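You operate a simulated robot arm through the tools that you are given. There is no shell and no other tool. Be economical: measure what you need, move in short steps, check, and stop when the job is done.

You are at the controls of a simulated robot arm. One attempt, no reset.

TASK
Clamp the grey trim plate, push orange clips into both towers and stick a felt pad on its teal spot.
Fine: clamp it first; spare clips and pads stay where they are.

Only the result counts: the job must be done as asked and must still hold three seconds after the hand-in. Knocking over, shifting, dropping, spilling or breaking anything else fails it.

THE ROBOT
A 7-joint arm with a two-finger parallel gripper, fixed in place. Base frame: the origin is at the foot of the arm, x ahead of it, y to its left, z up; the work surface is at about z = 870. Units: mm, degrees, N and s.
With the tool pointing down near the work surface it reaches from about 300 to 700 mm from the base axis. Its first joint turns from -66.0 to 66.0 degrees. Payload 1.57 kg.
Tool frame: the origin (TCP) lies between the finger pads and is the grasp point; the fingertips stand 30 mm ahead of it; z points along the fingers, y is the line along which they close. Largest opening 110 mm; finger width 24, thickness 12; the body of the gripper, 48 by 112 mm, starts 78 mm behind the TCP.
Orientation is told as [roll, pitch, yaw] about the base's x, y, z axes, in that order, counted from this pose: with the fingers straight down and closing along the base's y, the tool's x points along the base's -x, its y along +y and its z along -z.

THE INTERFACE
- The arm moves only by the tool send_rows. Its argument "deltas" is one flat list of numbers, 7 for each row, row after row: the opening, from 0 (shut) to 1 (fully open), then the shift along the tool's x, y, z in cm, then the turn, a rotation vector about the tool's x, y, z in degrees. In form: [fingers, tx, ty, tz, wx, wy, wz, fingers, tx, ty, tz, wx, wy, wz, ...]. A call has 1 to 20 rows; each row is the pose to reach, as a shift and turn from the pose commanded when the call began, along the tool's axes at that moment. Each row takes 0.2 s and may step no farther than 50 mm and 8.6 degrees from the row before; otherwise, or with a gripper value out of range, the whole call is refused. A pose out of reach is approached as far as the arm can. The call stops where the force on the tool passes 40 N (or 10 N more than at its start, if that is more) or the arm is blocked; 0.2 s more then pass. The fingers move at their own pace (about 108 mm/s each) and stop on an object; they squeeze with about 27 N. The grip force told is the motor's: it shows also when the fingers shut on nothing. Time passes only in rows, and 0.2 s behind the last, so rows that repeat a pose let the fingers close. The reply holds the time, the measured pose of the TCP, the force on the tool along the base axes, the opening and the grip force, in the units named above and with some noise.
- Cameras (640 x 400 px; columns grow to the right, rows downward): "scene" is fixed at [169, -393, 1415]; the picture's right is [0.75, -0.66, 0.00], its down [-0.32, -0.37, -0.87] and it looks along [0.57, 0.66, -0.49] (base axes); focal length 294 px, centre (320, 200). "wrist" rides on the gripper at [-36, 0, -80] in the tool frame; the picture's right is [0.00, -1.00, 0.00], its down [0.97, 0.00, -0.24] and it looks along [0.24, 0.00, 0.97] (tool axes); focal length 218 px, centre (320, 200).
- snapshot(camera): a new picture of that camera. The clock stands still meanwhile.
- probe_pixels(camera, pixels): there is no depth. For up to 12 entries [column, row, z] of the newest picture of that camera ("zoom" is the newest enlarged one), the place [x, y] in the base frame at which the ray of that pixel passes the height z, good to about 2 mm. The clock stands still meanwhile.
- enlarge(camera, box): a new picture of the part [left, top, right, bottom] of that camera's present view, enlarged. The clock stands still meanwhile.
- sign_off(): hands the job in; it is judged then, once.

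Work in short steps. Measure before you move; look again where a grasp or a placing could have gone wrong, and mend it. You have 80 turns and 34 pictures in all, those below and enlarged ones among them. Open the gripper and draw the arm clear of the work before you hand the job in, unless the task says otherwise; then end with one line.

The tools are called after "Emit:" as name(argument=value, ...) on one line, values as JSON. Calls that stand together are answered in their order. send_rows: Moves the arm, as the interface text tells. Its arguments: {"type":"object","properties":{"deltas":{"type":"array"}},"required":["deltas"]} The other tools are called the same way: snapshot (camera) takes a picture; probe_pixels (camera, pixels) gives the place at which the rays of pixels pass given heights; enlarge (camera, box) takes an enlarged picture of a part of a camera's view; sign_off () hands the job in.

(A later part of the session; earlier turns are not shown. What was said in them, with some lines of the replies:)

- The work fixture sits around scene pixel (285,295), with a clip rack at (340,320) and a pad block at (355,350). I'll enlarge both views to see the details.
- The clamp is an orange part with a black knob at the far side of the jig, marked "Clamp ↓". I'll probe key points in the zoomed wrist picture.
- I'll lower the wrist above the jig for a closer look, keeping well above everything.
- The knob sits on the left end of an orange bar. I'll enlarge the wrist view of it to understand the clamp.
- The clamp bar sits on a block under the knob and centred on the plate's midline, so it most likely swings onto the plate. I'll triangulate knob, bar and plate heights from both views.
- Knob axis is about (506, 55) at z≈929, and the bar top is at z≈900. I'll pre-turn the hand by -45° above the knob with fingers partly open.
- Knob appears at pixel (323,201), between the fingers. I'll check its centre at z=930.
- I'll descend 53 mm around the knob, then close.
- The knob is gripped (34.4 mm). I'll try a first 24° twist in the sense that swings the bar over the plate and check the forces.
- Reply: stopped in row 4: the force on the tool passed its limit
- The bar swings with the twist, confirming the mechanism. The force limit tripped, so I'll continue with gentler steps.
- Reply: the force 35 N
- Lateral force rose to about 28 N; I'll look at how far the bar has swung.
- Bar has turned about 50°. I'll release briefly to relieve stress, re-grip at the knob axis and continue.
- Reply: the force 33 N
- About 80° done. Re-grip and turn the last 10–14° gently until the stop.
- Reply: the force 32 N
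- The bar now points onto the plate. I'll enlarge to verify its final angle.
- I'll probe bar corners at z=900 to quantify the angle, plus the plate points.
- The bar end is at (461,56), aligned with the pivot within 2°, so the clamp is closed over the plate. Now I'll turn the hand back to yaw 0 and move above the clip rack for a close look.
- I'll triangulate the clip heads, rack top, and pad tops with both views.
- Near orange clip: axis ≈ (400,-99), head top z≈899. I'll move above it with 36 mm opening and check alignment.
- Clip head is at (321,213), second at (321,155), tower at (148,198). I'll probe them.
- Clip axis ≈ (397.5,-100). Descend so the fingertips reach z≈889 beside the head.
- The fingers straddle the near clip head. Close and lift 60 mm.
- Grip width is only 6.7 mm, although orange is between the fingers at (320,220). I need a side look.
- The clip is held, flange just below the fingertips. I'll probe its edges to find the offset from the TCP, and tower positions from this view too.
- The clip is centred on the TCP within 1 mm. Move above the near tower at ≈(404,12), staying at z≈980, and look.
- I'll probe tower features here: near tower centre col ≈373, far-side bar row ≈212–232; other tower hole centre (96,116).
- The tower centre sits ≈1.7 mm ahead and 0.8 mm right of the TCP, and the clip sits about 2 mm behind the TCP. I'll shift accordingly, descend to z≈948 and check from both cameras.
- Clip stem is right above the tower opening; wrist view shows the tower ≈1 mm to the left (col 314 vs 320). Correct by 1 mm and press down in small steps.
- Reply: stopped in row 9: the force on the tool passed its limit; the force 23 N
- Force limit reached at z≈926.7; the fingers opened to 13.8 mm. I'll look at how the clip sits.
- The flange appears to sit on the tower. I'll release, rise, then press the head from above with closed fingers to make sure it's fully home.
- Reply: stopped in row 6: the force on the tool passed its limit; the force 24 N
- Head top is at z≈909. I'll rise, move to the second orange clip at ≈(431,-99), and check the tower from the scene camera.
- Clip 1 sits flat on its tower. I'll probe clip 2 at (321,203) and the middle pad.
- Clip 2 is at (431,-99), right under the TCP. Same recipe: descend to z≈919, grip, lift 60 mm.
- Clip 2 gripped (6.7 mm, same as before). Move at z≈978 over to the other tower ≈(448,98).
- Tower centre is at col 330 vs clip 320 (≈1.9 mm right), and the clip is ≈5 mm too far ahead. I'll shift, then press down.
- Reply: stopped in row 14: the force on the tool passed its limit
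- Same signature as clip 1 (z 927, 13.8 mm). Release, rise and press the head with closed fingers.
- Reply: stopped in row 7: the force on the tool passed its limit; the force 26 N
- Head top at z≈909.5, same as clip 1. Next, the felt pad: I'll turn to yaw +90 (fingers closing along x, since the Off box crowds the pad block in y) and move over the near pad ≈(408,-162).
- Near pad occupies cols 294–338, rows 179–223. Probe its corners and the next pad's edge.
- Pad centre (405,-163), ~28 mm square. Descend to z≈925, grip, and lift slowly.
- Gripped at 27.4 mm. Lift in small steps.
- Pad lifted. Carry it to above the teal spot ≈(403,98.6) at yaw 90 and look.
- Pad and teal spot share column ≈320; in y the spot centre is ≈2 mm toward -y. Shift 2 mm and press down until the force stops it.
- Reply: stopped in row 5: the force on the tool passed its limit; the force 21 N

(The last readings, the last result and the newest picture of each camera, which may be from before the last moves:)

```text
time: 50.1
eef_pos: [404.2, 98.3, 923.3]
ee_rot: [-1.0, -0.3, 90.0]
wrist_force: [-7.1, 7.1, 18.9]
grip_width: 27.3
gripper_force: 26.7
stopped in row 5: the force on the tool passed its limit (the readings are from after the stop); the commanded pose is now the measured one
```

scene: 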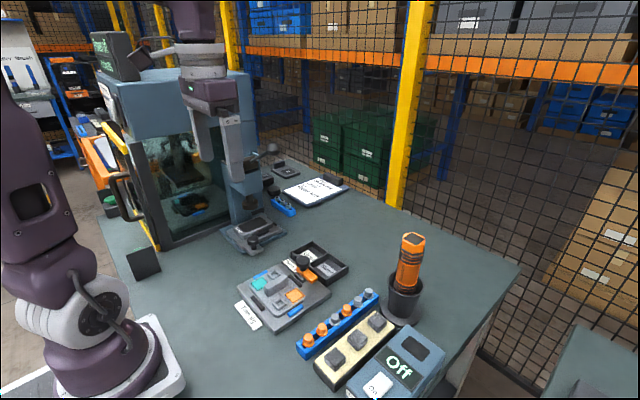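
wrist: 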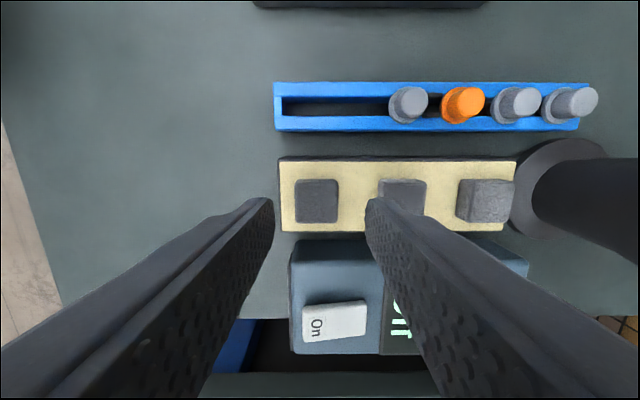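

Contact at TCP z≈923 with the force limit reached, consistent with a ~20 mm thick pad on the plate. I'll hold a brief light press, then release with a small opening and rise straight up.

Emit:
send_rows(deltas=[0.1, 0, 0, 0.1, 0, 0, 0, 0.1, 0, 0, 0.15, 0, 0, 0, 0.1, 0, 0, 0.15, 0, 0, 0, 0.1, 0, 0, 0.15, 0, 0, 0])

Emit:
send_rows(deltas=[0.29, 0, 0, 0, 0, 0, 0, 0.29, 0, 0, 0, 0, 0, 0, 0.29, 0, 0, -0.6, 0, 0, 0, 0.29, 0, 0, -1.5, 0, 0, 0, 0.29, 0, 0, -3, 0, 0, 0, 0.29, 0, 0, -6, 0, 0, 0, 0.29, 0, 0, -10, 0, 0, 0, 0.29, 4, 0, -10, 0, 0, 0, 0.29, 8, 0, -10, 0, 0, 0, 0.29, 12, 0, -11, 0, 0, 0, 0.29, 16, 0, -12, 0, 0, 0, 0.29, 20, 0, -13, 0, 0, 0])

Emit:
enlarge(camera="scene", box=[230, 240, 350, 340])

```text
time: 50.5
eef_pos: [403.2, 99.9, 923.3]
ee_rot: [-1.0, -0.3, 90.1]
wrist_force: [-8.3, 3.1, 17.3]
grip_width: 27.1
gripper_force: 26.9
stopped in row 1: the force on the tool passed its limit (the readings are from after the stop); the commanded pose is now the measured one
```

```text
time: 53.0
eef_pos: [404.6, -103.0, 1049.5]
ee_rot: [-1.2, -0.3, 90.1]
wrist_force: [-0.3, -0.3, 0.2]
grip_width: 32.3
gripper_force: 0.1
```

```text
4.00 times, centred on (290, 290) of scene
```

zoom: 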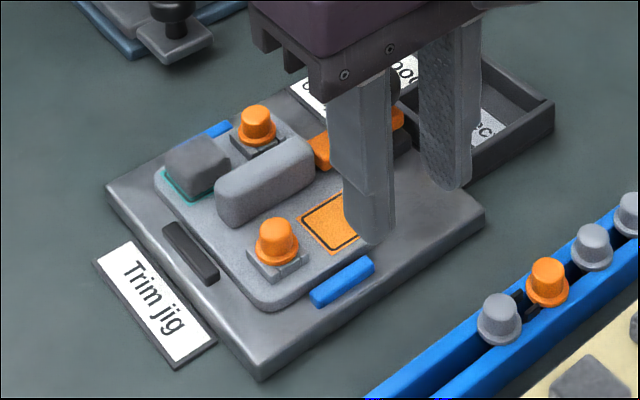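

Pad sits on the teal spot with teal showing around it, and both clips are seated. I'll lift the arm clear and take the last picture to confirm the clamp too.

Emit:
send_rows(deltas=[0.29, 0, 0, -4, 0, 0, 0, 0.29, 0, 0, -8, 0, 0, 0, 0.29, 0, 0, -12, 0, 0, 0, 0.6, 0, 0, -16, 0, 0, 0, 0.6, 0, 0, -18, 0, 0, 0, 0.6, 0, 0, -18, 0, 0, 0])

Emit:
enlarge(camera="scene", box=[230, 225, 400, 345])

```text
time: 54.5
eef_pos: [399.0, -103.2, 1232.1]
ee_rot: [-1.1, -0.3, 90.0]
wrist_force: [0.0, 0.5, 0.3]
grip_width: 65.9
gripper_force: 0.0
```

```text
3.33 times, centred on (315, 285) of scene
```

zoom: 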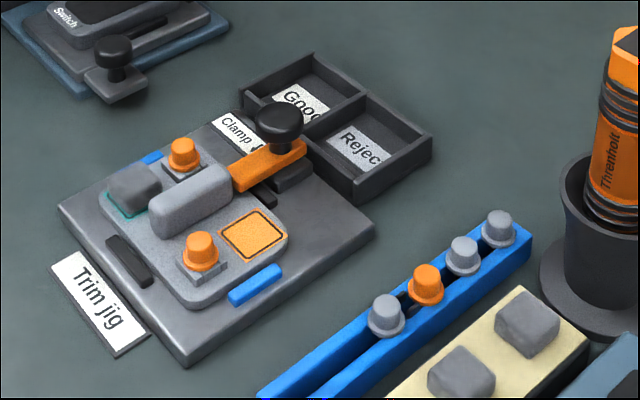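

The last picture shows the clamp bar over the plate, orange clips in both towers and the pad on the teal spot. The spares haven't moved and the arm is clear, so I'm handing it in.

Emit:
sign_off()

```text
The job is handed in.
```

I clamped the trim plate first, then pushed orange clips into both towers and pressed a felt pad onto the teal spot; the job is handed in with the spares left in place.
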